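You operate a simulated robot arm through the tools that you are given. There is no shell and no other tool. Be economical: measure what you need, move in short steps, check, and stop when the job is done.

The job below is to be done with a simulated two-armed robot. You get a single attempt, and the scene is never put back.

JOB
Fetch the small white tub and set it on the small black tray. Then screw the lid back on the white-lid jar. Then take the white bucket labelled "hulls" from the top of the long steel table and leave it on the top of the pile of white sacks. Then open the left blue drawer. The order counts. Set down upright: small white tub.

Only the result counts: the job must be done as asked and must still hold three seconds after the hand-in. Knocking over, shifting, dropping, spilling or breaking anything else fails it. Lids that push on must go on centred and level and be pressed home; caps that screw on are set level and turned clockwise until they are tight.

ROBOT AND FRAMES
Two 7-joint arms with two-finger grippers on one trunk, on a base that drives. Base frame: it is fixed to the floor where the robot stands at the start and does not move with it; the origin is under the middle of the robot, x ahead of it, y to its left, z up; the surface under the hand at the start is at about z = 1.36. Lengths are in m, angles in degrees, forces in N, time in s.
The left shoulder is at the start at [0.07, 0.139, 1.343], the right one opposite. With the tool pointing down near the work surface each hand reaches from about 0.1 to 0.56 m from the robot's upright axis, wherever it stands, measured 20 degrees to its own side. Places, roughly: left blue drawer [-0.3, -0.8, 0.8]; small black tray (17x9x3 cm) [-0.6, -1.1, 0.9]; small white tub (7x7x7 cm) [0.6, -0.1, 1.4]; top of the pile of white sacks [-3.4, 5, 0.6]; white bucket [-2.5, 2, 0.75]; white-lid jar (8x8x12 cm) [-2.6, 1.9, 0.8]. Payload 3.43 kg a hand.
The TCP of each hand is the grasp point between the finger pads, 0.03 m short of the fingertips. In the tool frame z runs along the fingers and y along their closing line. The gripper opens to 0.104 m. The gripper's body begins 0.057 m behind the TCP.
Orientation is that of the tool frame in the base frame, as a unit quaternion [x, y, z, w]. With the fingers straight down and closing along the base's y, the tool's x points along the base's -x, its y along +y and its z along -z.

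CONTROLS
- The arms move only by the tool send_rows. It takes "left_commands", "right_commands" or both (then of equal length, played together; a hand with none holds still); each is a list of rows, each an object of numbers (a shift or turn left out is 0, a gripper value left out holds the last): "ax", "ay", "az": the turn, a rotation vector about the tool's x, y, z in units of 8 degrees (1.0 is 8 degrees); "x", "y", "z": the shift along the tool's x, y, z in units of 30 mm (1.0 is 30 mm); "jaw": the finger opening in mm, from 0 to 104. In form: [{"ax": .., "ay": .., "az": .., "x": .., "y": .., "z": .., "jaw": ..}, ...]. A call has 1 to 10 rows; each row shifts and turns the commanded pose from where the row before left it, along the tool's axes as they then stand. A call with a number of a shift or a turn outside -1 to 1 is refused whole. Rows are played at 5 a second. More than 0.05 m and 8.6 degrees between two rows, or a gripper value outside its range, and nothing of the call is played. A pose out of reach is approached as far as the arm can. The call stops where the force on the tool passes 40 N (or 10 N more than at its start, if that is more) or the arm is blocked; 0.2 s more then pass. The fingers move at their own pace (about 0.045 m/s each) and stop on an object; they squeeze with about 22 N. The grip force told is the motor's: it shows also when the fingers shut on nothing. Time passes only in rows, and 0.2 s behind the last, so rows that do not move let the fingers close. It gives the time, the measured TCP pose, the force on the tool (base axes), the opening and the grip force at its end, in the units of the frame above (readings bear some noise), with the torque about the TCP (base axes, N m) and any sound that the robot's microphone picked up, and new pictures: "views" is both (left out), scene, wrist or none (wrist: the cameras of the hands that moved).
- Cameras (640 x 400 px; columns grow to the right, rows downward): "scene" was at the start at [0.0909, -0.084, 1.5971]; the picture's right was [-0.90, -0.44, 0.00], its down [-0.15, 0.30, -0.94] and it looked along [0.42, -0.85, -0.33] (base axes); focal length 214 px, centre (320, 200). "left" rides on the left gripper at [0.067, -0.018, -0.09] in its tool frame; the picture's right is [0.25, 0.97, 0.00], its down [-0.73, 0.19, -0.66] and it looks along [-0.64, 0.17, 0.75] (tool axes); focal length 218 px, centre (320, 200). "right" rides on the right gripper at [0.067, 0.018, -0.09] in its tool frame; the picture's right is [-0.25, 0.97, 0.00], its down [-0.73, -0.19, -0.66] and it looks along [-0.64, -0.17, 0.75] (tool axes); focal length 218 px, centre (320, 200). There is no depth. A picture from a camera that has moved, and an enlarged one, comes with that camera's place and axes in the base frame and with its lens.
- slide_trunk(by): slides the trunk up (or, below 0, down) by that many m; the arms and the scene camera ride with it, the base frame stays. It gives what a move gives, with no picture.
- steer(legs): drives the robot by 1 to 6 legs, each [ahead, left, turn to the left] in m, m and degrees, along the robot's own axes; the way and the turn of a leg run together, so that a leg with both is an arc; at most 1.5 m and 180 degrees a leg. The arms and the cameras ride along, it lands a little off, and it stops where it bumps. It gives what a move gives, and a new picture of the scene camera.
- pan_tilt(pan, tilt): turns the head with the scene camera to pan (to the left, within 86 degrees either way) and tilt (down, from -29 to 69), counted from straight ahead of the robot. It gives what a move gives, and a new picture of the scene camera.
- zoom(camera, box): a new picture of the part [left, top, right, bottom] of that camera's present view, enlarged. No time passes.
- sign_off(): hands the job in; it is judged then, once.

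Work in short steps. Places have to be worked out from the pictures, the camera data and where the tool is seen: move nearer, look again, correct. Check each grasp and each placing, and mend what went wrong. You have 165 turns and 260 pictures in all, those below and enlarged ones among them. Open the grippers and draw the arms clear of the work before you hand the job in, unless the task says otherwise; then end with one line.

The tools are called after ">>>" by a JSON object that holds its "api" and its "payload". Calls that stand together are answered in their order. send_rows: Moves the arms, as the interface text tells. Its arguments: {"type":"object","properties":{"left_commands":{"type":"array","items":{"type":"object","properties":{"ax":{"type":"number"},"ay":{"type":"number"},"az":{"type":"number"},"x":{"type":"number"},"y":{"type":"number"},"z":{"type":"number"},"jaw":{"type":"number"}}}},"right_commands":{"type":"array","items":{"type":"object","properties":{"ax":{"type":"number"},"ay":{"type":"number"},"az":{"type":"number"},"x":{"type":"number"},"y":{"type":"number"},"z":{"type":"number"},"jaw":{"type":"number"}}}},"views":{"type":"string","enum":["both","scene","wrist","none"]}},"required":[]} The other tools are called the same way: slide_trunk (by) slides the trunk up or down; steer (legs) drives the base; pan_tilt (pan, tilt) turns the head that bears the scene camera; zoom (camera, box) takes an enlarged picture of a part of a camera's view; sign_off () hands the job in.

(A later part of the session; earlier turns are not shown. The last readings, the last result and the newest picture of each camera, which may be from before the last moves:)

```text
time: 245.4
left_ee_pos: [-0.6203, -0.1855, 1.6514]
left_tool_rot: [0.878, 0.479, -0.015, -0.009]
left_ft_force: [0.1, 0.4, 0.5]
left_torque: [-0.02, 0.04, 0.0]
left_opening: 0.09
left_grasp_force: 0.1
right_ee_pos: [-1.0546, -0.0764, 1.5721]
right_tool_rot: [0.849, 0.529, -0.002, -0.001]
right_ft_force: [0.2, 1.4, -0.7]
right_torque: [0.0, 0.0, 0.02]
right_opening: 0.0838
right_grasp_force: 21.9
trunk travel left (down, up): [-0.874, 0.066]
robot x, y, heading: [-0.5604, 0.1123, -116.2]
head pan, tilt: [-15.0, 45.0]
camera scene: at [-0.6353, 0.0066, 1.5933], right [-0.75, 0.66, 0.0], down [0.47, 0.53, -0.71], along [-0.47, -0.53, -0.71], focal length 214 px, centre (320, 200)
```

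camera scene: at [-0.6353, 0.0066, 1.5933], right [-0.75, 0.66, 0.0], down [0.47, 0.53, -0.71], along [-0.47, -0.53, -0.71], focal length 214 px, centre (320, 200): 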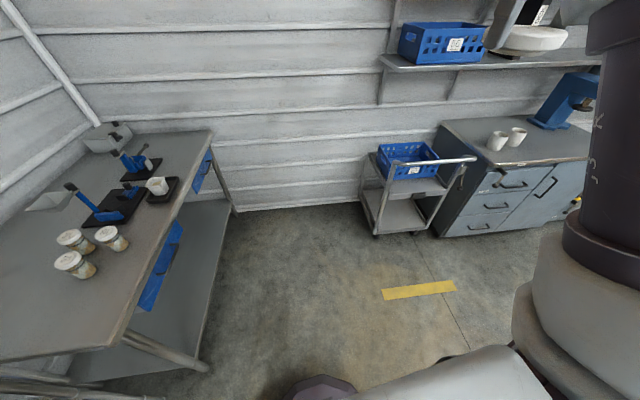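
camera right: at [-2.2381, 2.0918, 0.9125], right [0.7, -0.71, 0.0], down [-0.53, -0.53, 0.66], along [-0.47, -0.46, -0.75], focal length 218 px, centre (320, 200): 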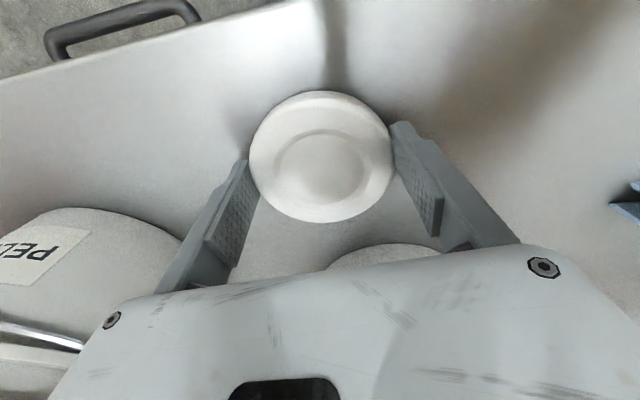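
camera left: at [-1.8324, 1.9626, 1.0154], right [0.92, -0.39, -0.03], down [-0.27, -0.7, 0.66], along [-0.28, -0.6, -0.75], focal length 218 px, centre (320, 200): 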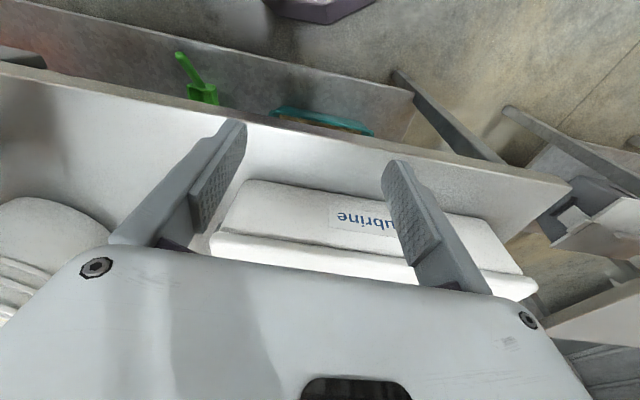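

Next stretch to the front of the long table.

>>> {"api": "steer", "payload": {"legs": [[0, 0, -78], [0.97, 0, 0], [0, 0, -18.3], [1.06, 0, 0], [1.0, 0, 0], [0, 0, -91.5]]}}

>>> {"api": "pan_tilt", "payload": {"pan": -25, "tilt": 40}}

```text
time: 268.5
left_ee_pos: [-3.0956, 1.7655, 1.6525]
left_tool_rot: [-0.403, 0.915, -0.01, 0.014]
left_ft_force: [-0.3, 0.3, -0.4]
left_torque: [0.0, 0.01, 0.0]
left_opening: 0.09
left_grasp_force: 0.1
right_ee_pos: [-2.6873, 1.5839, 1.5716]
right_tool_rot: [-0.455, 0.89, -0.001, 0.001]
right_ft_force: [0.4, 0.6, -0.1]
right_torque: [0.0, -0.01, -0.01]
right_opening: 0.0838
right_grasp_force: 21.8
trunk travel left (down, up): [-0.874, 0.066]
robot x, y, heading: [-3.2037, 1.4798, 53.9]
head pan, tilt: [-15.0, 45.0]
camera scene: at [-3.1147, 1.5723, 1.5931], right [0.63, -0.78, 0.0], down [-0.55, -0.45, -0.71], along [0.55, 0.45, -0.71], focal length 214 px, centre (320, 200)
```

scene: 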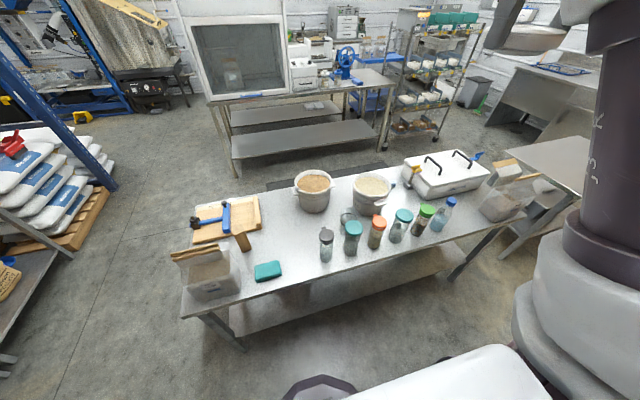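

```text
time: 269.2
left_ee_pos: [-3.0965, 1.7654, 1.6524]
left_tool_rot: [-0.403, 0.915, -0.01, 0.014]
left_ft_force: [-0.8, -0.1, 0.7]
left_torque: [0.01, 0.04, 0.01]
left_opening: 0.09
left_grasp_force: 0.1
right_ee_pos: [-2.6867, 1.5823, 1.5712]
right_tool_rot: [-0.455, 0.891, -0.001, 0.002]
right_ft_force: [0.1, 0.1, 0.4]
right_torque: [0.01, 0.01, 0.0]
right_opening: 0.0837
right_grasp_force: 21.5
trunk travel left (down, up): [-0.874, 0.066]
robot x, y, heading: [-3.2055, 1.479, 54.2]
head pan, tilt: [-25.0, 40.0]
camera scene: at [-3.1033, 1.5621, 1.6004], right [0.49, -0.87, 0.0], down [-0.56, -0.31, -0.77], along [0.67, 0.37, -0.64], focal length 214 px, centre (320, 200)
```

scene: 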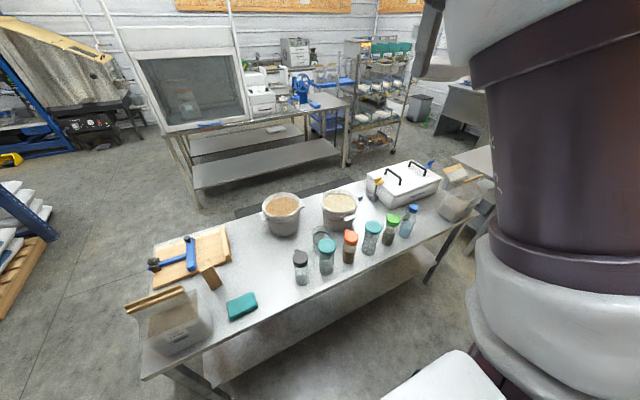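

Zoom on the open jar to measure it.

>>> {"api": "zoom", "payload": {"camera": "scene", "box": [270, 180, 410, 290]}}

```text
3.64 times, centred on (340, 235) of scene
camera zoom: at [-3.1033, 1.5621, 1.6004], right [0.49, -0.87, 0.0], down [-0.56, -0.31, -0.77], along [0.67, 0.37, -0.64], focal length 780 px, centre (247, 73)
```

zoom: 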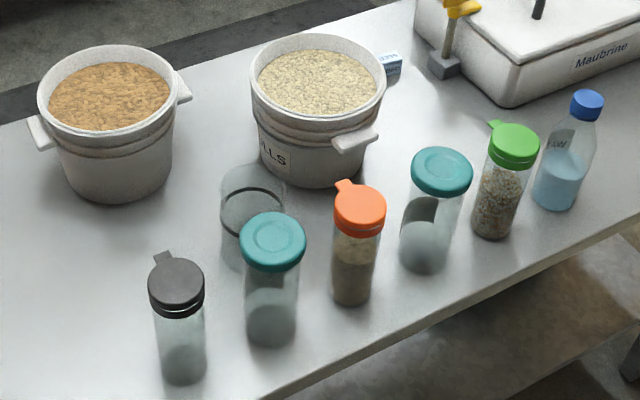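

Jar ≈[-2.556,1.862], neighbours about 10 cm off. I close in so the jar is in the right arm's zone.

>>> {"api": "steer", "payload": {"legs": [[0.225, 0.017, 1]]}}

>>> {"api": "slide_trunk", "payload": {"by": -0.35}}

>>> {"api": "zoom", "payload": {"camera": "right", "box": [0, 0, 640, 400]}}

```text
time: 270.9
left_ee_pos: [-2.9864, 1.955, 1.6526]
left_tool_rot: [-0.41, 0.912, -0.009, 0.016]
left_ft_force: [-0.9, -0.3, 0.4]
left_torque: [0.04, -0.04, -0.03]
left_opening: 0.0898
left_grasp_force: 0.1
right_ee_pos: [-2.572, 1.7802, 1.5727]
right_tool_rot: [-0.463, 0.886, -0.001, 0.004]
right_ft_force: [0.4, -1.2, -0.3]
right_torque: [0.05, -0.04, -0.01]
right_opening: 0.0835
right_grasp_force: 22.1
trunk travel left (down, up): [-0.874, 0.066]
robot x, y, heading: [-3.0893, 1.676, 54.9]
head pan, tilt: [-25.0, 40.0]
camera scene: at [-2.9899, 1.7524, 1.601], right [0.5, -0.87, 0.0], down [-0.56, -0.32, -0.77], along [0.67, 0.38, -0.64], focal length 214 px, centre (320, 200)
```

scene: 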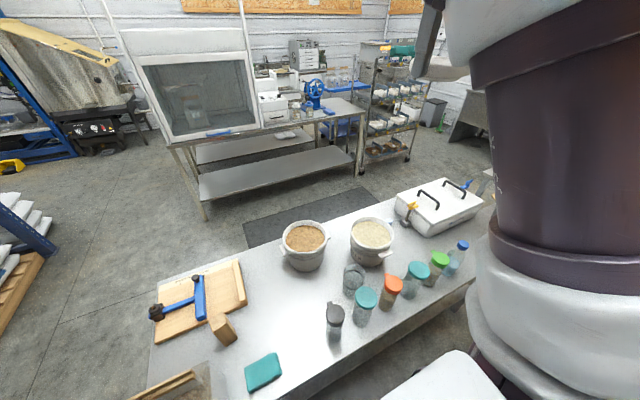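

```text
time: 274.4
left_ee_pos: [-2.9826, 1.9606, 1.3017]
left_tool_rot: [-0.409, 0.912, -0.01, 0.014]
left_ft_force: [0.5, 1.0, -0.1]
left_torque: [0.03, 0.0, -0.05]
left_opening: 0.09
left_grasp_force: 0.0
right_ee_pos: [-2.5706, 1.7847, 1.2222]
right_tool_rot: [-0.462, 0.887, -0.001, 0.003]
right_ft_force: [-0.4, -0.5, -0.4]
right_torque: [0.0, 0.0, 0.04]
right_opening: 0.0837
right_grasp_force: 22.1
trunk travel left (down, up): [-0.524, 0.416]
robot x, y, heading: [-3.0885, 1.6771, 55.1]
head pan, tilt: [-25.0, 40.0]
```

```text
1.00 times, centred on (320, 200) of right (not enlarged: the box is as wide or as high as the picture)
camera zoom: at [-2.6234, 1.7393, 1.3127], right [-0.65, 0.76, 0.0], down [0.57, 0.49, 0.66], along [0.5, 0.43, -0.75], focal length 218 px, centre (320, 200)
```

zoom: 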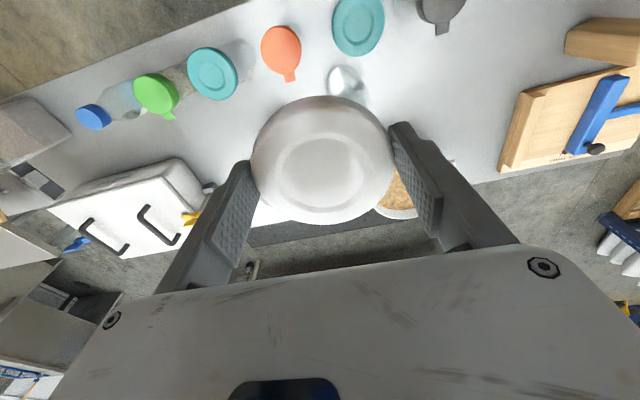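

I take a zoomed scene view of the jar from this lower height to triangulate it.

>>> {"api": "zoom", "payload": {"camera": "scene", "box": [270, 180, 430, 300]}}

```text
3.33 times, centred on (350, 240) of scene
camera zoom: at [-2.9866, 1.7581, 1.2504], right [0.5, -0.87, 0.0], down [-0.56, -0.32, -0.77], along [0.66, 0.38, -0.64], focal length 715 px, centre (220, 67)
```

zoom: 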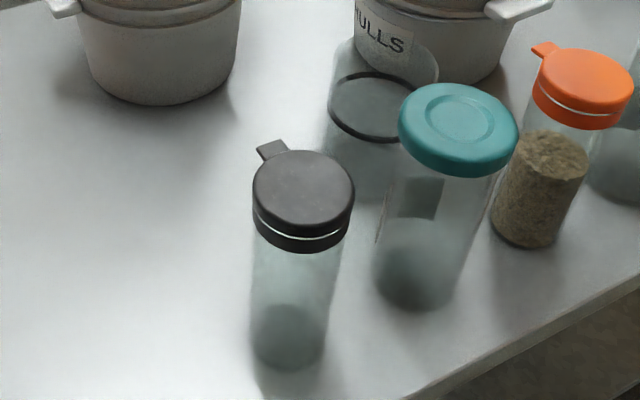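

Jar axis ≈[-2.554, 1.858], rim z≈0.90. I bring the lid above it and turn the hand 45° counter-clockwise to have stroke for tightening.

>>> {"api": "send_rows", "payload": {"right_commands": [{"x": -0.8, "y": 0.32}, {"x": -0.8, "y": 0.32}, {"x": -0.72, "y": 0.3}, {"az": -0.94}, {"az": -0.94}, {"az": -0.94}, {"az": -0.94}, {"az": -0.94}, {"az": -0.94}], "views": "none"}}

>>> {"api": "slide_trunk", "payload": {"by": -0.22}}

>>> {"api": "pan_tilt", "payload": {"pan": -25, "tilt": 25}}

>>> {"api": "zoom", "payload": {"camera": "right", "box": [0, 0, 640, 400]}}

```text
time: 276.4
left_ee_pos: [-2.981, 1.9614, 1.3023]
left_tool_rot: [-0.409, 0.912, -0.01, 0.015]
left_ft_force: [-0.3, -0.3, 0.2]
left_torque: [0.03, -0.02, -0.03]
left_opening: 0.09
left_grasp_force: 0.2
right_ee_pos: [-2.5531, 1.8583, 1.2223]
right_tool_rot: [0.767, -0.641, 0.002, -0.002]
right_ft_force: [-0.2, 0.3, 0.7]
right_torque: [0.01, 0.0, 0.01]
right_opening: 0.0838
right_grasp_force: 21.7
trunk travel left (down, up): [-0.524, 0.416]
robot x, y, heading: [-3.09, 1.6716, 55.0]
head pan, tilt: [-25.0, 40.0]
```

```text
time: 278.7
left_ee_pos: [-2.9819, 1.9598, 1.082]
left_tool_rot: [-0.409, 0.912, -0.01, 0.015]
left_ft_force: [0.1, -0.3, 0.3]
left_torque: [0.0, -0.01, -0.01]
left_opening: 0.0897
left_grasp_force: 0.0
right_ee_pos: [-2.5534, 1.8577, 1.0016]
right_tool_rot: [0.768, -0.641, 0.002, -0.003]
right_ft_force: [0.2, 0.3, -0.7]
right_torque: [-0.02, 0.0, -0.02]
right_opening: 0.0837
right_grasp_force: 22.7
trunk travel left (down, up): [-0.304, 0.636]
robot x, y, heading: [-3.0895, 1.6761, 55.0]
head pan, tilt: [-25.0, 40.0]
```

```text
time: 279.5
left_ee_pos: [-2.9824, 1.9604, 1.0808]
left_tool_rot: [-0.409, 0.912, -0.01, 0.015]
left_ft_force: [-0.5, 0.1, 0.8]
left_torque: [0.0, -0.04, -0.02]
left_opening: 0.0899
left_grasp_force: 0.0
right_ee_pos: [-2.5534, 1.8582, 1.0022]
right_tool_rot: [0.767, -0.641, 0.002, -0.002]
right_ft_force: [-0.2, -0.2, 0.5]
right_torque: [-0.01, -0.01, 0.01]
right_opening: 0.0837
right_grasp_force: 21.8
trunk travel left (down, up): [-0.304, 0.636]
robot x, y, heading: [-3.0869, 1.6788, 55.0]
head pan, tilt: [-25.0, 25.0]
camera scene: at [-2.9804, 1.7617, 1.0536], right [0.5, -0.87, 0.0], down [-0.37, -0.21, -0.91], along [0.78, 0.45, -0.42], focal length 214 px, centre (320, 200)
```

scene: 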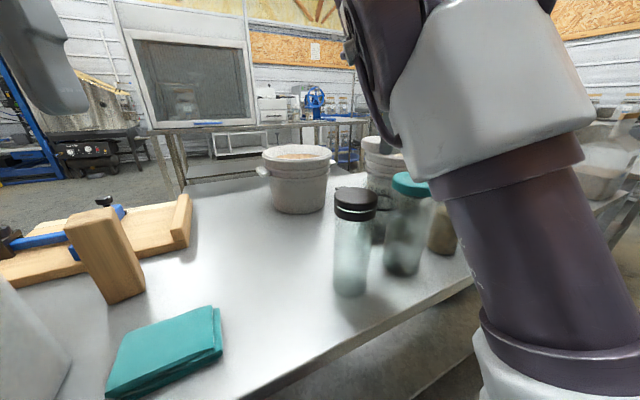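

```text
1.00 times, centred on (320, 200) of right (not enlarged: the box is as wide or as high as the picture)
camera zoom: at [-2.5591, 1.7882, 1.0932], right [-1.0, 0.08, 0.0], down [0.06, 0.75, 0.66], along [0.05, 0.66, -0.75], focal length 218 px, centre (320, 200)
```

zoom: 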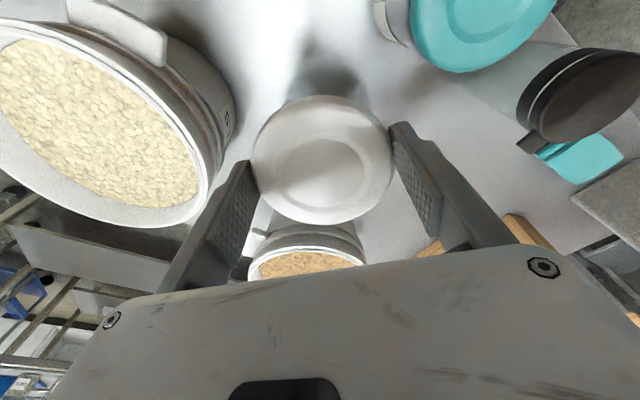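

Laterally aligned. I zoom the scene view to check the other direction.

>>> {"api": "zoom", "payload": {"camera": "scene", "box": [320, 120, 480, 260]}}

>>> {"api": "zoom", "payload": {"camera": "right", "box": [240, 40, 400, 140]}}

```text
2.86 times, centred on (400, 190) of scene
camera zoom: at [-2.9804, 1.7617, 1.0536], right [0.5, -0.87, 0.0], down [-0.37, -0.21, -0.91], along [0.78, 0.45, -0.42], focal length 613 px, centre (91, 229)
```

zoom: 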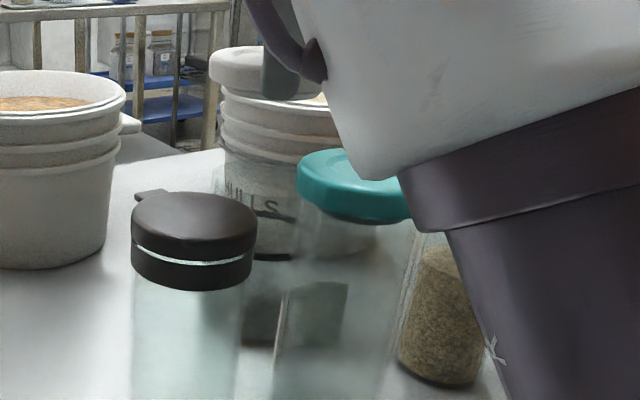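

```text
4.00 times, centred on (320, 90) of right
camera zoom: at [-2.5591, 1.7882, 1.0932], right [-1.0, 0.08, 0.0], down [0.06, 0.75, 0.66], along [0.05, 0.66, -0.75], focal length 873 px, centre (320, 640)
```

zoom: 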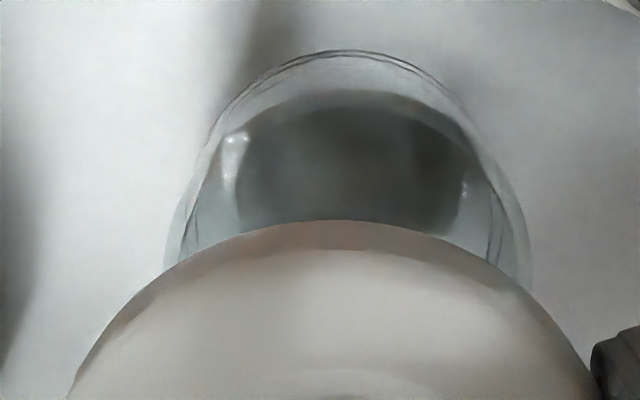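

The jar appears ~5 mm off in both tool x and y; I correct and lower 5 cm, then look again.

>>> {"api": "send_rows", "payload": {"right_commands": [{"x": 0.15, "y": 0.13}, {}], "views": "none"}}

>>> {"api": "slide_trunk", "payload": {"by": -0.045}}

>>> {"api": "zoom", "payload": {"camera": "right", "box": [240, 60, 400, 160]}}

>>> {"api": "zoom", "payload": {"camera": "scene", "box": [330, 110, 450, 230]}}

```text
time: 280.1
left_ee_pos: [-2.9832, 1.9625, 1.0807]
left_tool_rot: [-0.409, 0.912, -0.01, 0.014]
left_ft_force: [-0.7, 0.0, 0.5]
left_torque: [0.0, -0.03, 0.03]
left_opening: 0.0899
left_grasp_force: 0.1
right_ee_pos: [-2.5558, 1.8533, 1.0027]
right_tool_rot: [0.767, -0.641, 0.001, -0.002]
right_ft_force: [1.7, -0.3, -0.1]
right_torque: [0.01, 0.03, -0.01]
right_opening: 0.0837
right_grasp_force: 22.0
trunk travel left (down, up): [-0.304, 0.636]
robot x, y, heading: [-3.0858, 1.6772, 55.1]
head pan, tilt: [-25.0, 25.0]
```

```text
time: 280.9
left_ee_pos: [-2.9824, 1.9609, 1.0375]
left_tool_rot: [-0.41, 0.912, -0.009, 0.015]
left_ft_force: [0.2, -0.6, -0.2]
left_torque: [0.04, -0.03, 0.01]
left_opening: 0.0899
left_grasp_force: 0.1
right_ee_pos: [-2.5557, 1.8519, 0.958]
right_tool_rot: [0.768, -0.641, 0.002, -0.001]
right_ft_force: [0.1, -0.3, 0.3]
right_torque: [0.0, 0.02, 0.0]
right_opening: 0.0838
right_grasp_force: 22.4
trunk travel left (down, up): [-0.259, 0.681]
robot x, y, heading: [-3.089, 1.6769, 54.9]
head pan, tilt: [-25.0, 25.0]
```

```text
4.00 times, centred on (320, 110) of right
camera zoom: at [-2.5623, 1.7828, 1.0488], right [-1.0, 0.08, -0.01], down [0.06, 0.75, 0.66], along [0.06, 0.66, -0.75], focal length 873 px, centre (320, 560)
```

zoom: 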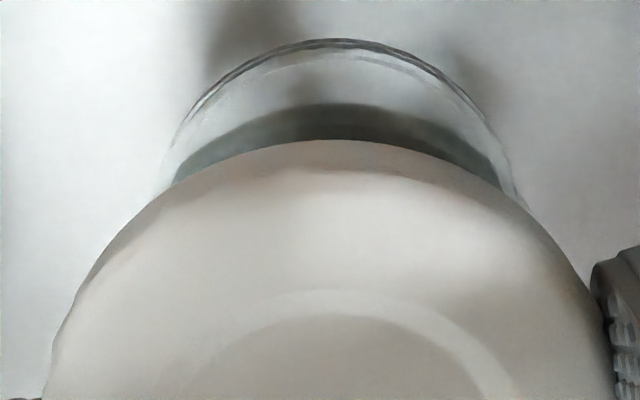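

```text
3.33 times, centred on (390, 170) of scene
camera zoom: at [-2.9805, 1.7615, 1.0087], right [0.5, -0.87, 0.0], down [-0.37, -0.21, -0.91], along [0.79, 0.45, -0.42], focal length 715 px, centre (87, 300)
```

zoom: 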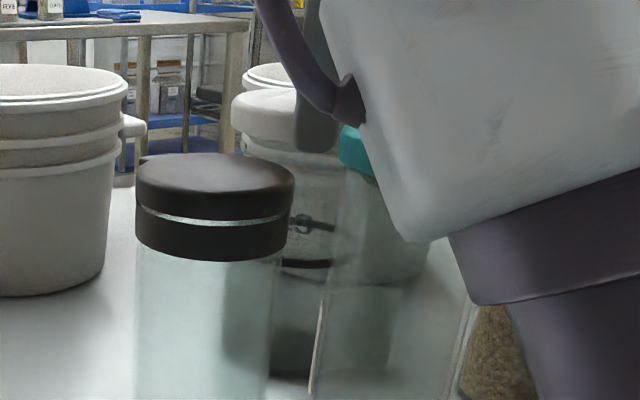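

Analysis of the arcs shows x now aligned and y about 2.5 mm short. I nudge y and lower gently until contact.

>>> {"api": "send_rows", "payload": {"right_commands": [{"y": 0.085}, {}], "views": "none"}}

>>> {"api": "slide_trunk", "payload": {"by": -0.012}}

>>> {"api": "slide_trunk", "payload": {"by": -0.008}}

>>> {"api": "zoom", "payload": {"camera": "right", "box": [240, 60, 400, 160]}}

```text
time: 281.5
left_ee_pos: [-2.9823, 1.9606, 1.0366]
left_tool_rot: [-0.409, 0.912, -0.01, 0.014]
left_ft_force: [-0.4, 0.5, 0.2]
left_torque: [0.0, 0.01, 0.01]
left_opening: 0.0901
left_grasp_force: 0.1
right_ee_pos: [-2.5579, 1.8527, 0.9576]
right_tool_rot: [0.767, -0.642, 0.002, -0.002]
right_ft_force: [0.1, -0.7, -0.9]
right_torque: [-0.01, -0.01, -0.01]
right_opening: 0.0838
right_grasp_force: 22.3
trunk travel left (down, up): [-0.259, 0.681]
robot x, y, heading: [-3.0898, 1.6751, 55.0]
head pan, tilt: [-25.0, 25.0]
```

```text
time: 282.1
left_ee_pos: [-2.9814, 1.9602, 1.0248]
left_tool_rot: [-0.41, 0.912, -0.009, 0.015]
left_ft_force: [-0.2, 0.2, 0.0]
left_torque: [0.01, 0.02, 0.02]
left_opening: 0.0899
left_grasp_force: 0.0
right_ee_pos: [-2.5575, 1.8523, 0.9456]
right_tool_rot: [0.767, -0.641, 0.002, -0.002]
right_ft_force: [-0.1, 0.7, 0.8]
right_torque: [-0.01, 0.0, 0.0]
right_opening: 0.0838
right_grasp_force: 22.1
trunk travel left (down, up): [-0.247, 0.693]
robot x, y, heading: [-3.0865, 1.6748, 55.0]
head pan, tilt: [-25.0, 25.0]
```

```text
time: 282.7
left_ee_pos: [-2.982, 1.9609, 1.0175]
left_tool_rot: [-0.41, 0.912, -0.01, 0.015]
left_ft_force: [-0.3, -0.2, -0.6]
left_torque: [-0.02, 0.0, -0.02]
left_opening: 0.09
left_grasp_force: 0.1
right_ee_pos: [-2.5569, 1.8524, 0.937]
right_tool_rot: [0.767, -0.641, 0.002, -0.002]
right_ft_force: [-0.4, -0.2, -0.4]
right_torque: [0.0, -0.01, 0.0]
right_opening: 0.0838
right_grasp_force: 22.0
trunk travel left (down, up): [-0.239, 0.701]
robot x, y, heading: [-3.0874, 1.6768, 54.8]
head pan, tilt: [-25.0, 25.0]
```

```text
4.00 times, centred on (320, 110) of right
camera zoom: at [-2.564, 1.7824, 1.0287], right [-1.0, 0.08, 0.0], down [0.06, 0.75, 0.66], along [0.05, 0.66, -0.75], focal length 873 px, centre (320, 560)
```

zoom: 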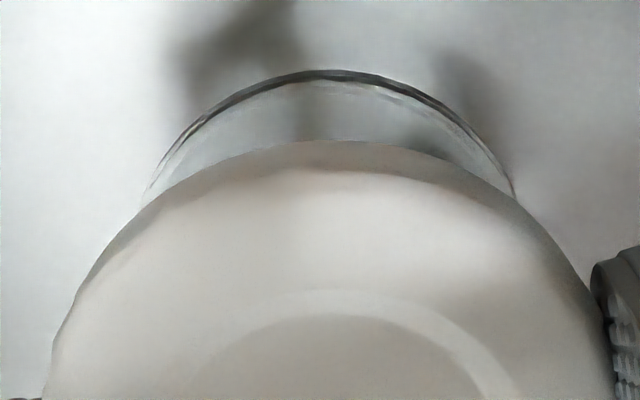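

Jar and lid now symmetric. I continue down in 5 mm steps.

>>> {"api": "slide_trunk", "payload": {"by": -0.006}}

>>> {"api": "slide_trunk", "payload": {"by": -0.006}}

```text
time: 283.3
left_ee_pos: [-2.9828, 1.9604, 1.0114]
left_tool_rot: [-0.41, 0.912, -0.011, 0.015]
left_ft_force: [0.9, 0.1, -0.9]
left_torque: [-0.01, 0.04, 0.02]
left_opening: 0.09
left_grasp_force: 0.1
right_ee_pos: [-2.5582, 1.851, 0.9346]
right_tool_rot: [0.768, -0.641, 0.004, -0.004]
right_ft_force: [8.0, 2.1, 29.2]
right_torque: [0.23, -0.35, -0.06]
right_opening: 0.0839
right_grasp_force: 22.0
trunk travel left (down, up): [-0.233, 0.707]
robot x, y, heading: [-3.086, 1.677, 55.0]
head pan, tilt: [-25.0, 25.0]
```

```text
time: 283.8
left_ee_pos: [-2.983, 1.9605, 1.0057]
left_tool_rot: [-0.409, 0.912, -0.009, 0.015]
left_ft_force: [0.0, 0.4, 0.0]
left_torque: [0.0, -0.01, -0.01]
left_opening: 0.0899
left_grasp_force: 0.1
right_ee_pos: [-2.5577, 1.8513, 0.9262]
right_tool_rot: [0.767, -0.641, 0.002, -0.002]
right_ft_force: [9.8, 0.6, 23.8]
right_torque: [0.22, -0.46, -0.06]
right_opening: 0.0839
right_grasp_force: 21.4
trunk travel left (down, up): [-0.227, 0.713]
robot x, y, heading: [-3.0888, 1.6755, 55.2]
head pan, tilt: [-25.0, 25.0]
```

Contact with a side force: the lid sits slightly too far along +y of the tool. I ease it back 3 mm and read the force.

>>> {"api": "send_rows", "payload": {"right_commands": [{"y": -0.1}, {}], "views": "none"}}

>>> {"api": "zoom", "payload": {"camera": "right", "box": [200, 60, 440, 260]}}

>>> {"api": "zoom", "payload": {"camera": "scene", "box": [320, 90, 440, 220]}}

```text
time: 284.4
left_ee_pos: [-2.9833, 1.9591, 1.0064]
left_tool_rot: [-0.409, 0.912, -0.01, 0.016]
left_ft_force: [0.9, -0.1, -0.1]
left_torque: [0.0, -0.01, 0.04]
left_opening: 0.09
left_grasp_force: 0.1
right_ee_pos: [-2.5565, 1.8521, 0.9265]
right_tool_rot: [0.768, -0.641, 0.001, 0.0]
right_ft_force: [-4.1, -3.7, 10.7]
right_torque: [-0.12, 0.59, 0.07]
right_opening: 0.0834
right_grasp_force: 21.7
trunk travel left (down, up): [-0.227, 0.713]
robot x, y, heading: [-3.0874, 1.6782, 55.0]
head pan, tilt: [-25.0, 25.0]
```

```text
2.00 times, centred on (320, 160) of right
camera zoom: at [-2.5631, 1.7823, 1.0173], right [-1.0, 0.08, 0.0], down [0.06, 0.75, 0.66], along [0.05, 0.66, -0.75], focal length 436 px, centre (320, 280)
```

zoom: 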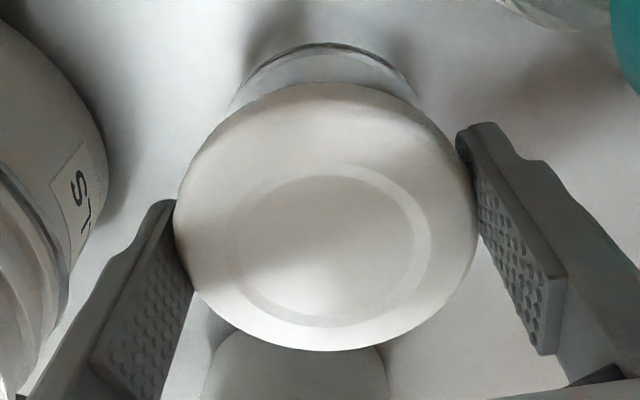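

```text
3.08 times, centred on (380, 155) of scene
camera zoom: at [-2.9821, 1.7608, 0.9768], right [0.5, -0.87, 0.0], down [-0.36, -0.21, -0.91], along [0.79, 0.45, -0.42], focal length 660 px, centre (135, 338)
```

zoom: 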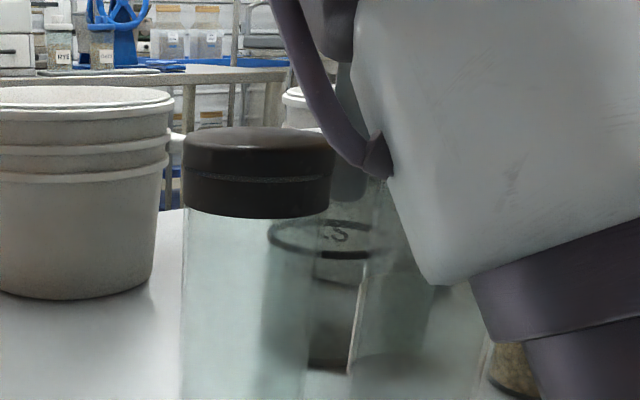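

Now it bears on the other side; I halve the correction.

>>> {"api": "send_rows", "payload": {"right_commands": [{"y": 0.045}, {}], "views": "none"}}

>>> {"api": "slide_trunk", "payload": {"by": -0.003}}

```text
time: 285.0
left_ee_pos: [-2.9834, 1.9606, 1.0052]
left_tool_rot: [-0.41, 0.912, -0.01, 0.015]
left_ft_force: [0.0, -0.1, 0.4]
left_torque: [0.0, 0.01, -0.03]
left_opening: 0.0901
left_grasp_force: 0.1
right_ee_pos: [-2.5567, 1.8525, 0.9268]
right_tool_rot: [0.767, -0.641, 0.003, -0.002]
right_ft_force: [-1.3, -0.2, 5.5]
right_torque: [0.02, 0.28, 0.0]
right_opening: 0.0836
right_grasp_force: 22.2
trunk travel left (down, up): [-0.227, 0.713]
robot x, y, heading: [-3.0865, 1.6744, 55.0]
head pan, tilt: [-25.0, 25.0]
```

```text
time: 285.5
left_ee_pos: [-2.9841, 1.9609, 1.0018]
left_tool_rot: [-0.41, 0.912, -0.01, 0.016]
left_ft_force: [-0.2, -0.7, 0.4]
left_torque: [0.01, 0.01, -0.01]
left_opening: 0.0899
left_grasp_force: 0.1
right_ee_pos: [-2.5576, 1.8516, 0.9267]
right_tool_rot: [0.767, -0.641, 0.003, -0.003]
right_ft_force: [7.1, 2.5, 26.4]
right_torque: [0.33, -0.06, -0.05]
right_opening: 0.0834
right_grasp_force: 22.2
trunk travel left (down, up): [-0.224, 0.716]
robot x, y, heading: [-3.0912, 1.6768, 54.8]
head pan, tilt: [-25.0, 25.0]
```

Lid rests evenly on the rim (26 N, centred). I turn clockwise 40°, compensating for the lid's small offset in the grip, and watch torque and height.

>>> {"api": "send_rows", "payload": {"right_commands": [{"az": 1, "y": 0.028}, {"az": 1, "y": 0.028}, {"az": 1, "y": 0.028}, {"az": 1, "y": 0.028}, {"az": 1, "y": 0.028}], "views": "wrist"}}

```text
time: 286.7
left_ee_pos: [-2.9833, 1.9608, 1.0029]
left_tool_rot: [-0.41, 0.912, -0.01, 0.017]
left_ft_force: [-0.2, 0.0, -0.3]
left_torque: [-0.01, -0.02, 0.03]
left_opening: 0.09
left_grasp_force: 0.0
right_ee_pos: [-2.5632, 1.8524, 0.9244]
right_tool_rot: [-0.501, 0.866, -0.001, 0.005]
right_ft_force: [5.1, 4.1, 28.0]
right_torque: [0.09, -0.11, -0.03]
right_opening: 0.0835
right_grasp_force: 21.5
trunk travel left (down, up): [-0.224, 0.716]
robot x, y, heading: [-3.0895, 1.6749, 55.0]
head pan, tilt: [-25.0, 25.0]
camera right: at [-2.6122, 1.8022, 1.0155], right [-0.71, 0.7, 0.0], down [0.52, 0.54, 0.66], along [0.47, 0.47, -0.75], focal length 218 px, centre (320, 200)
```

right: 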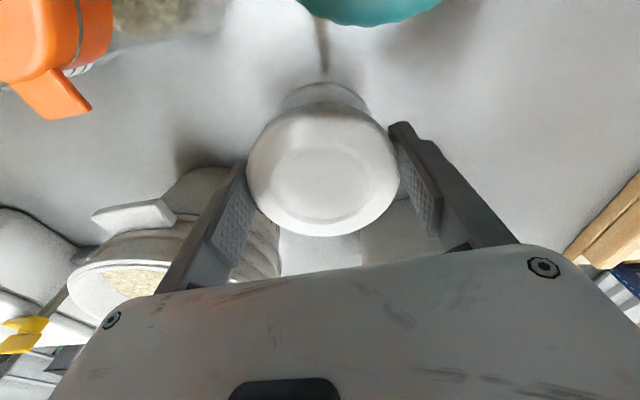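

It descends slightly (2 mm) as it turns. I continue clockwise 64°.

>>> {"api": "send_rows", "payload": {"right_commands": [{"az": 1, "y": 0.028}, {"az": 1, "y": 0.028}, {"az": 1, "y": 0.028}, {"az": 1, "y": 0.028}, {"az": 1, "y": 0.028}, {"az": 1, "y": 0.028}, {"az": 1, "y": 0.028}, {"az": 1, "y": 0.028}], "views": "wrist"}}

```text
time: 288.5
left_ee_pos: [-2.9837, 1.9599, 1.0032]
left_tool_rot: [-0.409, 0.912, -0.009, 0.015]
left_ft_force: [0.3, -0.2, -0.1]
left_torque: [-0.05, 0.01, -0.02]
left_opening: 0.09
left_grasp_force: 0.0
right_ee_pos: [-2.5652, 1.858, 0.9241]
right_tool_rot: [0.033, 0.999, 0.001, 0.003]
right_ft_force: [-0.2, 4.3, 15.6]
right_torque: [0.1, 0.05, 0.03]
right_opening: 0.0837
right_grasp_force: 22.1
trunk travel left (down, up): [-0.224, 0.716]
robot x, y, heading: [-3.089, 1.6758, 55.2]
head pan, tilt: [-25.0, 25.0]
camera right: at [-2.6315, 1.8797, 1.0146], right [0.32, 0.95, 0.0], down [0.71, -0.24, 0.66], along [0.63, -0.21, -0.75], focal length 218 px, centre (320, 200)
```

right: 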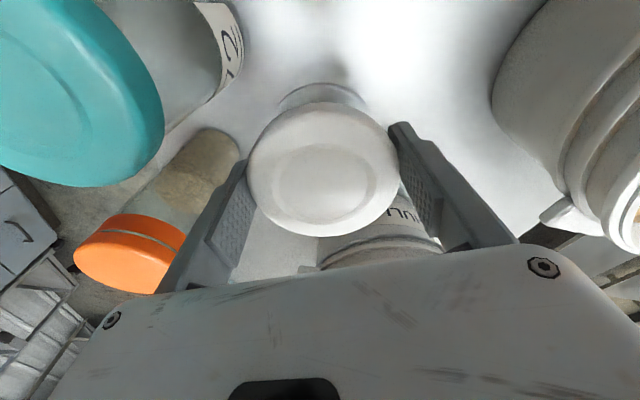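

No tightness yet. I open, rotate the hand back counter-clockwise and regrip for another stroke.

>>> {"api": "send_rows", "payload": {"right_commands": [{"jaw": 99}, {}, {}, {"az": -1, "y": -0.028}, {"az": -1, "y": -0.028}, {"az": -1, "y": -0.028}, {"az": -1, "y": -0.028}, {"az": -1, "y": -0.028}, {"az": -1, "y": -0.028}, {"az": -1, "y": -0.028}], "views": "wrist"}}

```text
time: 290.7
left_ee_pos: [-2.9816, 1.9607, 1.0013]
left_tool_rot: [-0.41, 0.912, -0.009, 0.015]
left_ft_force: [-0.3, -0.7, -0.7]
left_torque: [-0.03, -0.03, 0.01]
left_opening: 0.0898
left_grasp_force: 0.0
right_ee_pos: [-2.5616, 1.8547, 0.9232]
right_tool_rot: [-0.44, 0.898, -0.001, 0.003]
right_ft_force: [-0.2, 0.0, 0.0]
right_torque: [0.01, 0.0, -0.02]
right_opening: 0.0994
right_grasp_force: 0.0
trunk travel left (down, up): [-0.224, 0.716]
robot x, y, heading: [-3.0896, 1.6712, 54.9]
head pan, tilt: [-25.0, 25.0]
camera right: at [-2.6174, 1.8099, 1.0143], right [-0.61, 0.79, 0.0], down [0.59, 0.46, 0.66], along [0.52, 0.4, -0.75], focal length 218 px, centre (320, 200)
```

right: 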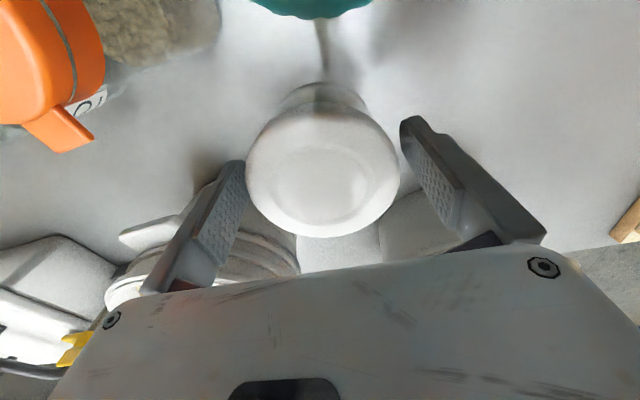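

Lid stays put. I recentre the hand on the lid (7 mm), finish turning back, and regrip.

>>> {"api": "send_rows", "payload": {"right_commands": [{"x": -0.24}, {"az": -1}, {"az": -1}, {"az": -1}, {"az": -1}, {"az": -1}, {"az": -1}, {"jaw": 60}, {}, {}], "views": "wrist"}}

```text
time: 292.9
left_ee_pos: [-2.9825, 1.9601, 1.0015]
left_tool_rot: [-0.411, 0.912, -0.01, 0.014]
left_ft_force: [-0.3, 0.3, 0.2]
left_torque: [0.0, 0.01, -0.04]
left_opening: 0.0901
left_grasp_force: 0.1
right_ee_pos: [-2.5573, 1.8593, 0.9234]
right_tool_rot: [0.767, -0.642, 0.002, -0.002]
right_ft_force: [-0.5, 0.0, -0.7]
right_torque: [0.02, -0.04, 0.03]
right_opening: 0.0842
right_grasp_force: 22.1
trunk travel left (down, up): [-0.224, 0.716]
robot x, y, heading: [-3.0896, 1.6786, 54.9]
head pan, tilt: [-25.0, 25.0]
camera right: at [-2.5633, 1.7887, 1.0142], right [-1.0, 0.08, 0.0], down [0.06, 0.75, 0.66], along [0.05, 0.66, -0.75], focal length 218 px, centre (320, 200)
```

right: 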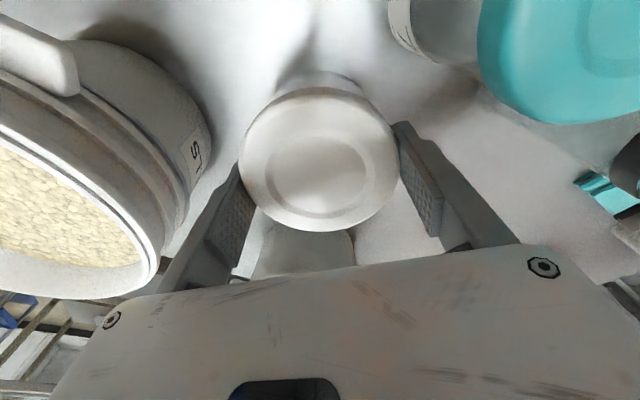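

Regripped centred. I add a little downward preload and turn clockwise another 104°.

>>> {"api": "slide_trunk", "payload": {"by": -0.002}}

>>> {"api": "send_rows", "payload": {"right_commands": [{"az": 1}, {"az": 1}, {"az": 1}, {"az": 1}, {"az": 1}, {"az": 1}, {"az": 1}], "views": "none"}}

>>> {"api": "send_rows", "payload": {"right_commands": [{"az": 1}, {"az": 1}, {"az": 1}, {"az": 1}, {"az": 1}, {"az": 1}], "views": "wrist"}}

```text
time: 293.4
left_ee_pos: [-2.9831, 1.9599, 1.0001]
left_tool_rot: [-0.41, 0.912, -0.009, 0.015]
left_ft_force: [0.0, 0.3, -0.6]
left_torque: [0.0, 0.0, 0.03]
left_opening: 0.0898
left_grasp_force: 0.0
right_ee_pos: [-2.5581, 1.8578, 0.9219]
right_tool_rot: [0.767, -0.641, 0.002, -0.003]
right_ft_force: [3.1, 2.0, 10.8]
right_torque: [0.06, -0.03, -0.02]
right_opening: 0.084
right_grasp_force: 21.6
trunk travel left (down, up): [-0.222, 0.718]
robot x, y, heading: [-3.0892, 1.6777, 55.1]
head pan, tilt: [-25.0, 25.0]
```

```text
time: 295.1
left_ee_pos: [-2.9818, 1.9603, 0.9997]
left_tool_rot: [-0.41, 0.912, -0.01, 0.015]
left_ft_force: [1.0, -0.2, -0.5]
left_torque: [-0.01, 0.0, 0.02]
left_opening: 0.0902
left_grasp_force: 0.1
right_ee_pos: [-2.5576, 1.8584, 0.9215]
right_tool_rot: [-0.375, 0.927, 0.0, 0.003]
right_ft_force: [3.1, -0.5, 13.0]
right_torque: [-0.29, 0.04, 0.03]
right_opening: 0.0839
right_grasp_force: 22.2
trunk travel left (down, up): [-0.222, 0.718]
robot x, y, heading: [-3.0893, 1.6764, 54.9]
head pan, tilt: [-25.0, 25.0]
```

```text
time: 296.4
left_ee_pos: [-2.9819, 1.9597, 1.0001]
left_tool_rot: [-0.41, 0.912, -0.009, 0.015]
left_ft_force: [-0.4, -0.1, 0.2]
left_torque: [0.03, -0.01, -0.01]
left_opening: 0.0901
left_grasp_force: 0.1
right_ee_pos: [-2.5574, 1.8598, 0.9217]
right_tool_rot: [0.035, 0.999, 0.001, 0.002]
right_ft_force: [0.0, -1.1, 2.2]
right_torque: [-0.15, 0.14, 0.05]
right_opening: 0.0835
right_grasp_force: 21.8
trunk travel left (down, up): [-0.222, 0.718]
robot x, y, heading: [-3.0866, 1.6779, 54.8]
head pan, tilt: [-25.0, 25.0]
camera right: at [-2.6243, 1.8801, 1.0121], right [0.32, 0.95, 0.0], down [0.71, -0.24, 0.66], along [0.63, -0.21, -0.75], focal length 218 px, centre (320, 200)
```

right: 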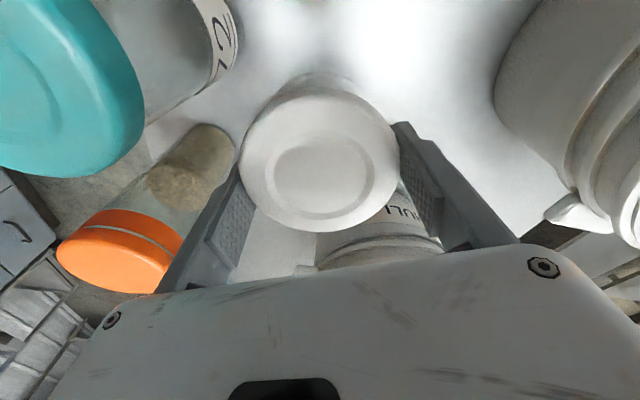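

The upward force fell from 13 to 2 N while turning: the lid is travelling down the thread. Another stroke: open, turn back.

>>> {"api": "send_rows", "payload": {"right_commands": [{"jaw": 99}, {}, {"az": -1}, {"az": -1}, {"az": -1}, {"az": -1}, {"az": -1}, {"az": -1}, {"az": -1}, {"az": -1}], "views": "none"}}

>>> {"api": "send_rows", "payload": {"right_commands": [{"az": -1}, {"az": -1}, {"az": -1}, {"az": -1}, {"az": -1}, {"az": -0.7}, {"jaw": 60}, {}, {}], "views": "wrist"}}

>>> {"api": "slide_trunk", "payload": {"by": -0.002}}

>>> {"api": "send_rows", "payload": {"right_commands": [{"az": 1}, {"az": 1}, {"az": 1}, {"az": 1}, {"az": 1}, {"az": 1}, {"az": 1}, {"az": 1}], "views": "none"}}

>>> {"api": "send_rows", "payload": {"right_commands": [{"az": 1}, {"az": 1}, {"az": 1}, {"az": 1}, {"az": 1}], "views": "none"}}

```text
time: 298.6
left_ee_pos: [-2.9823, 1.96, 0.9993]
left_tool_rot: [-0.41, 0.912, -0.01, 0.015]
left_ft_force: [-0.4, -0.6, -0.6]
left_torque: [-0.02, 0.01, 0.0]
left_opening: 0.0897
left_grasp_force: 0.1
right_ee_pos: [-2.5567, 1.8584, 0.9205]
right_tool_rot: [-0.503, 0.864, 0.0, 0.002]
right_ft_force: [-0.8, 0.4, -0.2]
right_torque: [0.04, 0.01, -0.01]
right_opening: 0.099
right_grasp_force: 0.1
trunk travel left (down, up): [-0.222, 0.718]
robot x, y, heading: [-3.0855, 1.6766, 55.1]
head pan, tilt: [-25.0, 25.0]
```

```text
time: 300.6
left_ee_pos: [-2.9823, 1.9599, 0.9993]
left_tool_rot: [-0.41, 0.912, -0.009, 0.014]
left_ft_force: [-0.4, -0.4, -0.8]
left_torque: [0.0, 0.0, 0.0]
left_opening: 0.0899
left_grasp_force: 0.0
right_ee_pos: [-2.557, 1.8581, 0.9214]
right_tool_rot: [0.798, -0.603, 0.003, -0.002]
right_ft_force: [0.5, -0.1, -0.6]
right_torque: [0.03, 0.01, -0.03]
right_opening: 0.0835
right_grasp_force: 21.6
trunk travel left (down, up): [-0.222, 0.718]
robot x, y, heading: [-3.0897, 1.6742, 54.9]
head pan, tilt: [-25.0, 25.0]
camera right: at [-2.5566, 1.7885, 1.0124], right [-1.0, -0.02, 0.0], down [-0.02, 0.75, 0.66], along [-0.01, 0.66, -0.75], focal length 218 px, centre (320, 200)
```

right: 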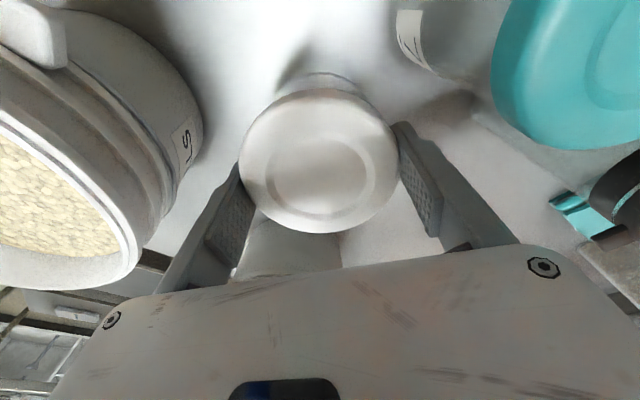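

```text
time: 301.2
left_ee_pos: [-2.9828, 1.9604, 0.9982]
left_tool_rot: [-0.41, 0.912, -0.009, 0.015]
left_ft_force: [-0.2, 0.1, 0.4]
left_torque: [-0.03, -0.01, -0.02]
left_opening: 0.0899
left_grasp_force: 0.0
right_ee_pos: [-2.5574, 1.8592, 0.9205]
right_tool_rot: [0.797, -0.603, 0.002, -0.003]
right_ft_force: [3.8, 1.9, 9.1]
right_torque: [0.07, -0.09, 0.0]
right_opening: 0.0837
right_grasp_force: 21.8
trunk travel left (down, up): [-0.22, 0.72]
robot x, y, heading: [-3.0899, 1.6768, 55.0]
head pan, tilt: [-25.0, 25.0]
```

```text
time: 303.0
left_ee_pos: [-2.9833, 1.9597, 0.9966]
left_tool_rot: [-0.41, 0.912, -0.01, 0.015]
left_ft_force: [0.2, 1.0, 0.2]
left_torque: [-0.04, 0.0, 0.0]
left_opening: 0.0899
left_grasp_force: 0.1
right_ee_pos: [-2.5572, 1.8573, 0.9196]
right_tool_rot: [-0.355, 0.935, 0.0, 0.002]
right_ft_force: [2.0, -1.1, 7.0]
right_torque: [-0.47, -0.12, 0.19]
right_opening: 0.0835
right_grasp_force: 21.5
trunk travel left (down, up): [-0.22, 0.72]
robot x, y, heading: [-3.0885, 1.6725, 55.1]
head pan, tilt: [-25.0, 25.0]
```

```text
time: 304.2
left_ee_pos: [-2.9829, 1.9606, 0.9973]
left_tool_rot: [-0.41, 0.912, -0.01, 0.015]
left_ft_force: [0.4, 1.2, -0.6]
left_torque: [-0.03, 0.0, 0.03]
left_opening: 0.0901
left_grasp_force: 0.0
right_ee_pos: [-2.5581, 1.8573, 0.9189]
right_tool_rot: [-0.014, 1.0, 0.0, 0.002]
right_ft_force: [0.7, -1.0, 6.2]
right_torque: [-0.12, -0.07, 0.14]
right_opening: 0.0836
right_grasp_force: 22.3
trunk travel left (down, up): [-0.22, 0.72]
robot x, y, heading: [-3.0879, 1.6794, 54.9]
head pan, tilt: [-25.0, 25.0]
```

Torque is starting to build (0.14–0.19). Two more rows here.

>>> {"api": "send_rows", "payload": {"right_commands": [{"az": 1}, {"az": 1}], "views": "wrist"}}

```text
time: 304.8
left_ee_pos: [-2.9822, 1.962, 0.9978]
left_tool_rot: [-0.41, 0.912, -0.01, 0.014]
left_ft_force: [-1.4, -0.5, 0.2]
left_torque: [0.01, 0.0, 0.0]
left_opening: 0.0898
left_grasp_force: 0.1
right_ee_pos: [-2.5575, 1.8584, 0.9198]
right_tool_rot: [0.125, 0.992, 0.0, 0.003]
right_ft_force: [0.7, -1.7, 4.3]
right_torque: [-0.35, -0.08, 0.11]
right_opening: 0.0837
right_grasp_force: 21.9
trunk travel left (down, up): [-0.22, 0.72]
robot x, y, heading: [-3.0879, 1.677, 54.9]
head pan, tilt: [-25.0, 25.0]
camera right: at [-2.619, 1.8913, 1.0106], right [0.49, 0.87, 0.0], down [0.66, -0.37, 0.66], along [0.58, -0.32, -0.75], focal length 218 px, centre (320, 200)
```

right: 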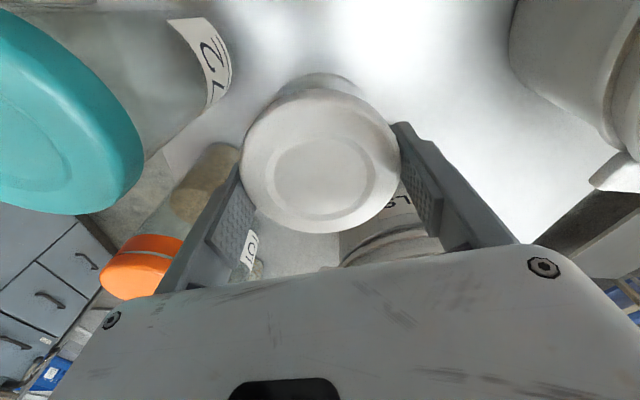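

Torque stalls at ~0.11, perhaps the jar turns on the table. I do another stroke with greater downward preload.

>>> {"api": "send_rows", "payload": {"right_commands": [{"jaw": 99}, {}, {"az": -1}, {"az": -1}, {"az": -1}, {"az": -1}, {"az": -1}, {"az": -1}, {"az": -1}, {"az": -1}], "views": "none"}}

>>> {"api": "send_rows", "payload": {"right_commands": [{"az": -1}, {"az": -1}, {"az": -1}, {"az": -1}, {"az": -1}, {"az": -1}, {"jaw": 60}, {}, {}], "views": "none"}}

>>> {"api": "slide_trunk", "payload": {"by": -0.004}}

>>> {"api": "send_rows", "payload": {"right_commands": [{"az": 1}, {"az": 1}, {"az": 1}, {"az": 1}], "views": "none"}}

```text
time: 307.0
left_ee_pos: [-2.9827, 1.9603, 0.9972]
left_tool_rot: [-0.409, 0.912, -0.009, 0.016]
left_ft_force: [-0.5, 0.2, 0.4]
left_torque: [0.0, -0.04, 0.0]
left_opening: 0.0899
left_grasp_force: 0.1
right_ee_pos: [-2.5555, 1.8592, 0.9196]
right_tool_rot: [-0.422, 0.907, -0.001, 0.002]
right_ft_force: [0.4, -0.3, 0.0]
right_torque: [-0.01, -0.04, -0.04]
right_opening: 0.0991
right_grasp_force: 0.1
trunk travel left (down, up): [-0.22, 0.72]
robot x, y, heading: [-3.0902, 1.6755, 55.0]
head pan, tilt: [-25.0, 25.0]
```

```text
time: 309.0
left_ee_pos: [-2.9824, 1.9605, 0.9976]
left_tool_rot: [-0.41, 0.912, -0.009, 0.014]
left_ft_force: [0.2, 0.5, 0.2]
left_torque: [0.02, 0.0, -0.01]
left_opening: 0.0902
left_grasp_force: 0.0
right_ee_pos: [-2.5572, 1.8586, 0.9187]
right_tool_rot: [0.753, -0.658, 0.002, -0.002]
right_ft_force: [-0.1, 0.1, -1.2]
right_torque: [0.01, 0.02, 0.02]
right_opening: 0.084
right_grasp_force: 21.9
trunk travel left (down, up): [-0.22, 0.72]
robot x, y, heading: [-3.0888, 1.6724, 54.9]
head pan, tilt: [-25.0, 25.0]
```

```text
time: 309.5
left_ee_pos: [-2.9836, 1.9617, 0.9946]
left_tool_rot: [-0.41, 0.912, -0.011, 0.016]
left_ft_force: [-0.4, -0.5, 0.2]
left_torque: [-0.02, -0.01, -0.05]
left_opening: 0.0903
left_grasp_force: 0.0
right_ee_pos: [-2.5578, 1.8584, 0.9179]
right_tool_rot: [0.753, -0.658, 0.003, -0.004]
right_ft_force: [8.3, 3.9, 28.4]
right_torque: [0.14, -0.23, -0.11]
right_opening: 0.084
right_grasp_force: 22.2
trunk travel left (down, up): [-0.216, 0.724]
robot x, y, heading: [-3.0855, 1.6762, 55.1]
head pan, tilt: [-25.0, 25.0]
```

```text
time: 310.5
left_ee_pos: [-2.9828, 1.9613, 0.9945]
left_tool_rot: [-0.409, 0.912, -0.011, 0.015]
left_ft_force: [0.2, 0.4, 0.4]
left_torque: [0.0, 0.0, -0.02]
left_opening: 0.09
left_grasp_force: 0.1
right_ee_pos: [-2.558, 1.8586, 0.9145]
right_tool_rot: [-0.543, 0.84, -0.002, 0.002]
right_ft_force: [-1.7, -1.1, 11.9]
right_torque: [-0.17, -0.01, 0.21]
right_opening: 0.0835
right_grasp_force: 22.0
trunk travel left (down, up): [-0.216, 0.724]
robot x, y, heading: [-3.0856, 1.6733, 55.0]
head pan, tilt: [-25.0, 25.0]
```

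Lid keeps going down under preload and torque is 0.21. I continue.

>>> {"api": "send_rows", "payload": {"right_commands": [{"az": 1}, {"az": 1}, {"az": 1}, {"az": 1}], "views": "wrist"}}

>>> {"api": "send_rows", "payload": {"right_commands": [{"az": 1}, {"az": 1}, {"az": 1}, {"az": 1}, {"az": 1}], "views": "wrist"}}

```text
time: 311.5
left_ee_pos: [-2.9835, 1.9602, 0.9934]
left_tool_rot: [-0.41, 0.912, -0.01, 0.015]
left_ft_force: [0.1, -0.1, 0.8]
left_torque: [0.0, 0.0, 0.02]
left_opening: 0.09
left_grasp_force: 0.1
right_ee_pos: [-2.5574, 1.858, 0.9154]
right_tool_rot: [-0.289, 0.957, 0.001, 0.003]
right_ft_force: [0.1, -0.5, 3.9]
right_torque: [-0.28, -0.03, 0.11]
right_opening: 0.0836
right_grasp_force: 22.4
trunk travel left (down, up): [-0.216, 0.724]
robot x, y, heading: [-3.0893, 1.6755, 55.2]
head pan, tilt: [-25.0, 25.0]
camera right: at [-2.6236, 1.8351, 1.0066], right [-0.33, 0.95, 0.0], down [0.71, 0.25, 0.66], along [0.62, 0.21, -0.75], focal length 218 px, centre (320, 200)
```

right: 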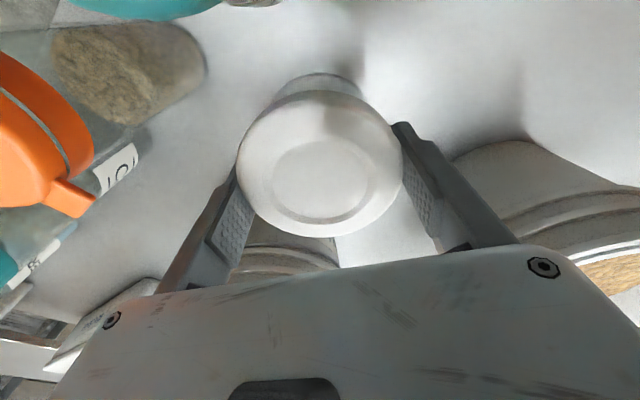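

```text
time: 312.7
left_ee_pos: [-2.9832, 1.9606, 0.9945]
left_tool_rot: [-0.41, 0.912, -0.01, 0.015]
left_ft_force: [0.3, 0.2, -0.7]
left_torque: [0.01, 0.02, 0.01]
left_opening: 0.0901
left_grasp_force: 0.0
right_ee_pos: [-2.5575, 1.8581, 0.9153]
right_tool_rot: [0.055, 0.998, 0.001, 0.003]
right_ft_force: [1.6, -1.4, 5.3]
right_torque: [-0.39, 0.0, 0.09]
right_opening: 0.0835
right_grasp_force: 22.4
trunk travel left (down, up): [-0.216, 0.724]
robot x, y, heading: [-3.0879, 1.6741, 55.2]
head pan, tilt: [-25.0, 25.0]
camera right: at [-2.6228, 1.8824, 1.0066], right [0.36, 0.93, 0.0], down [0.7, -0.27, 0.66], along [0.62, -0.23, -0.75], focal length 218 px, centre (320, 200)
```

right: 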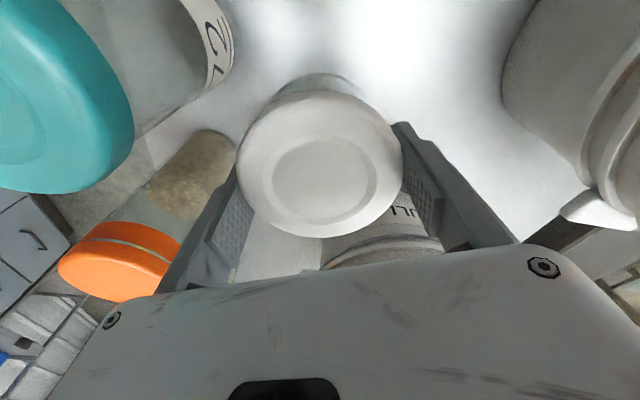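

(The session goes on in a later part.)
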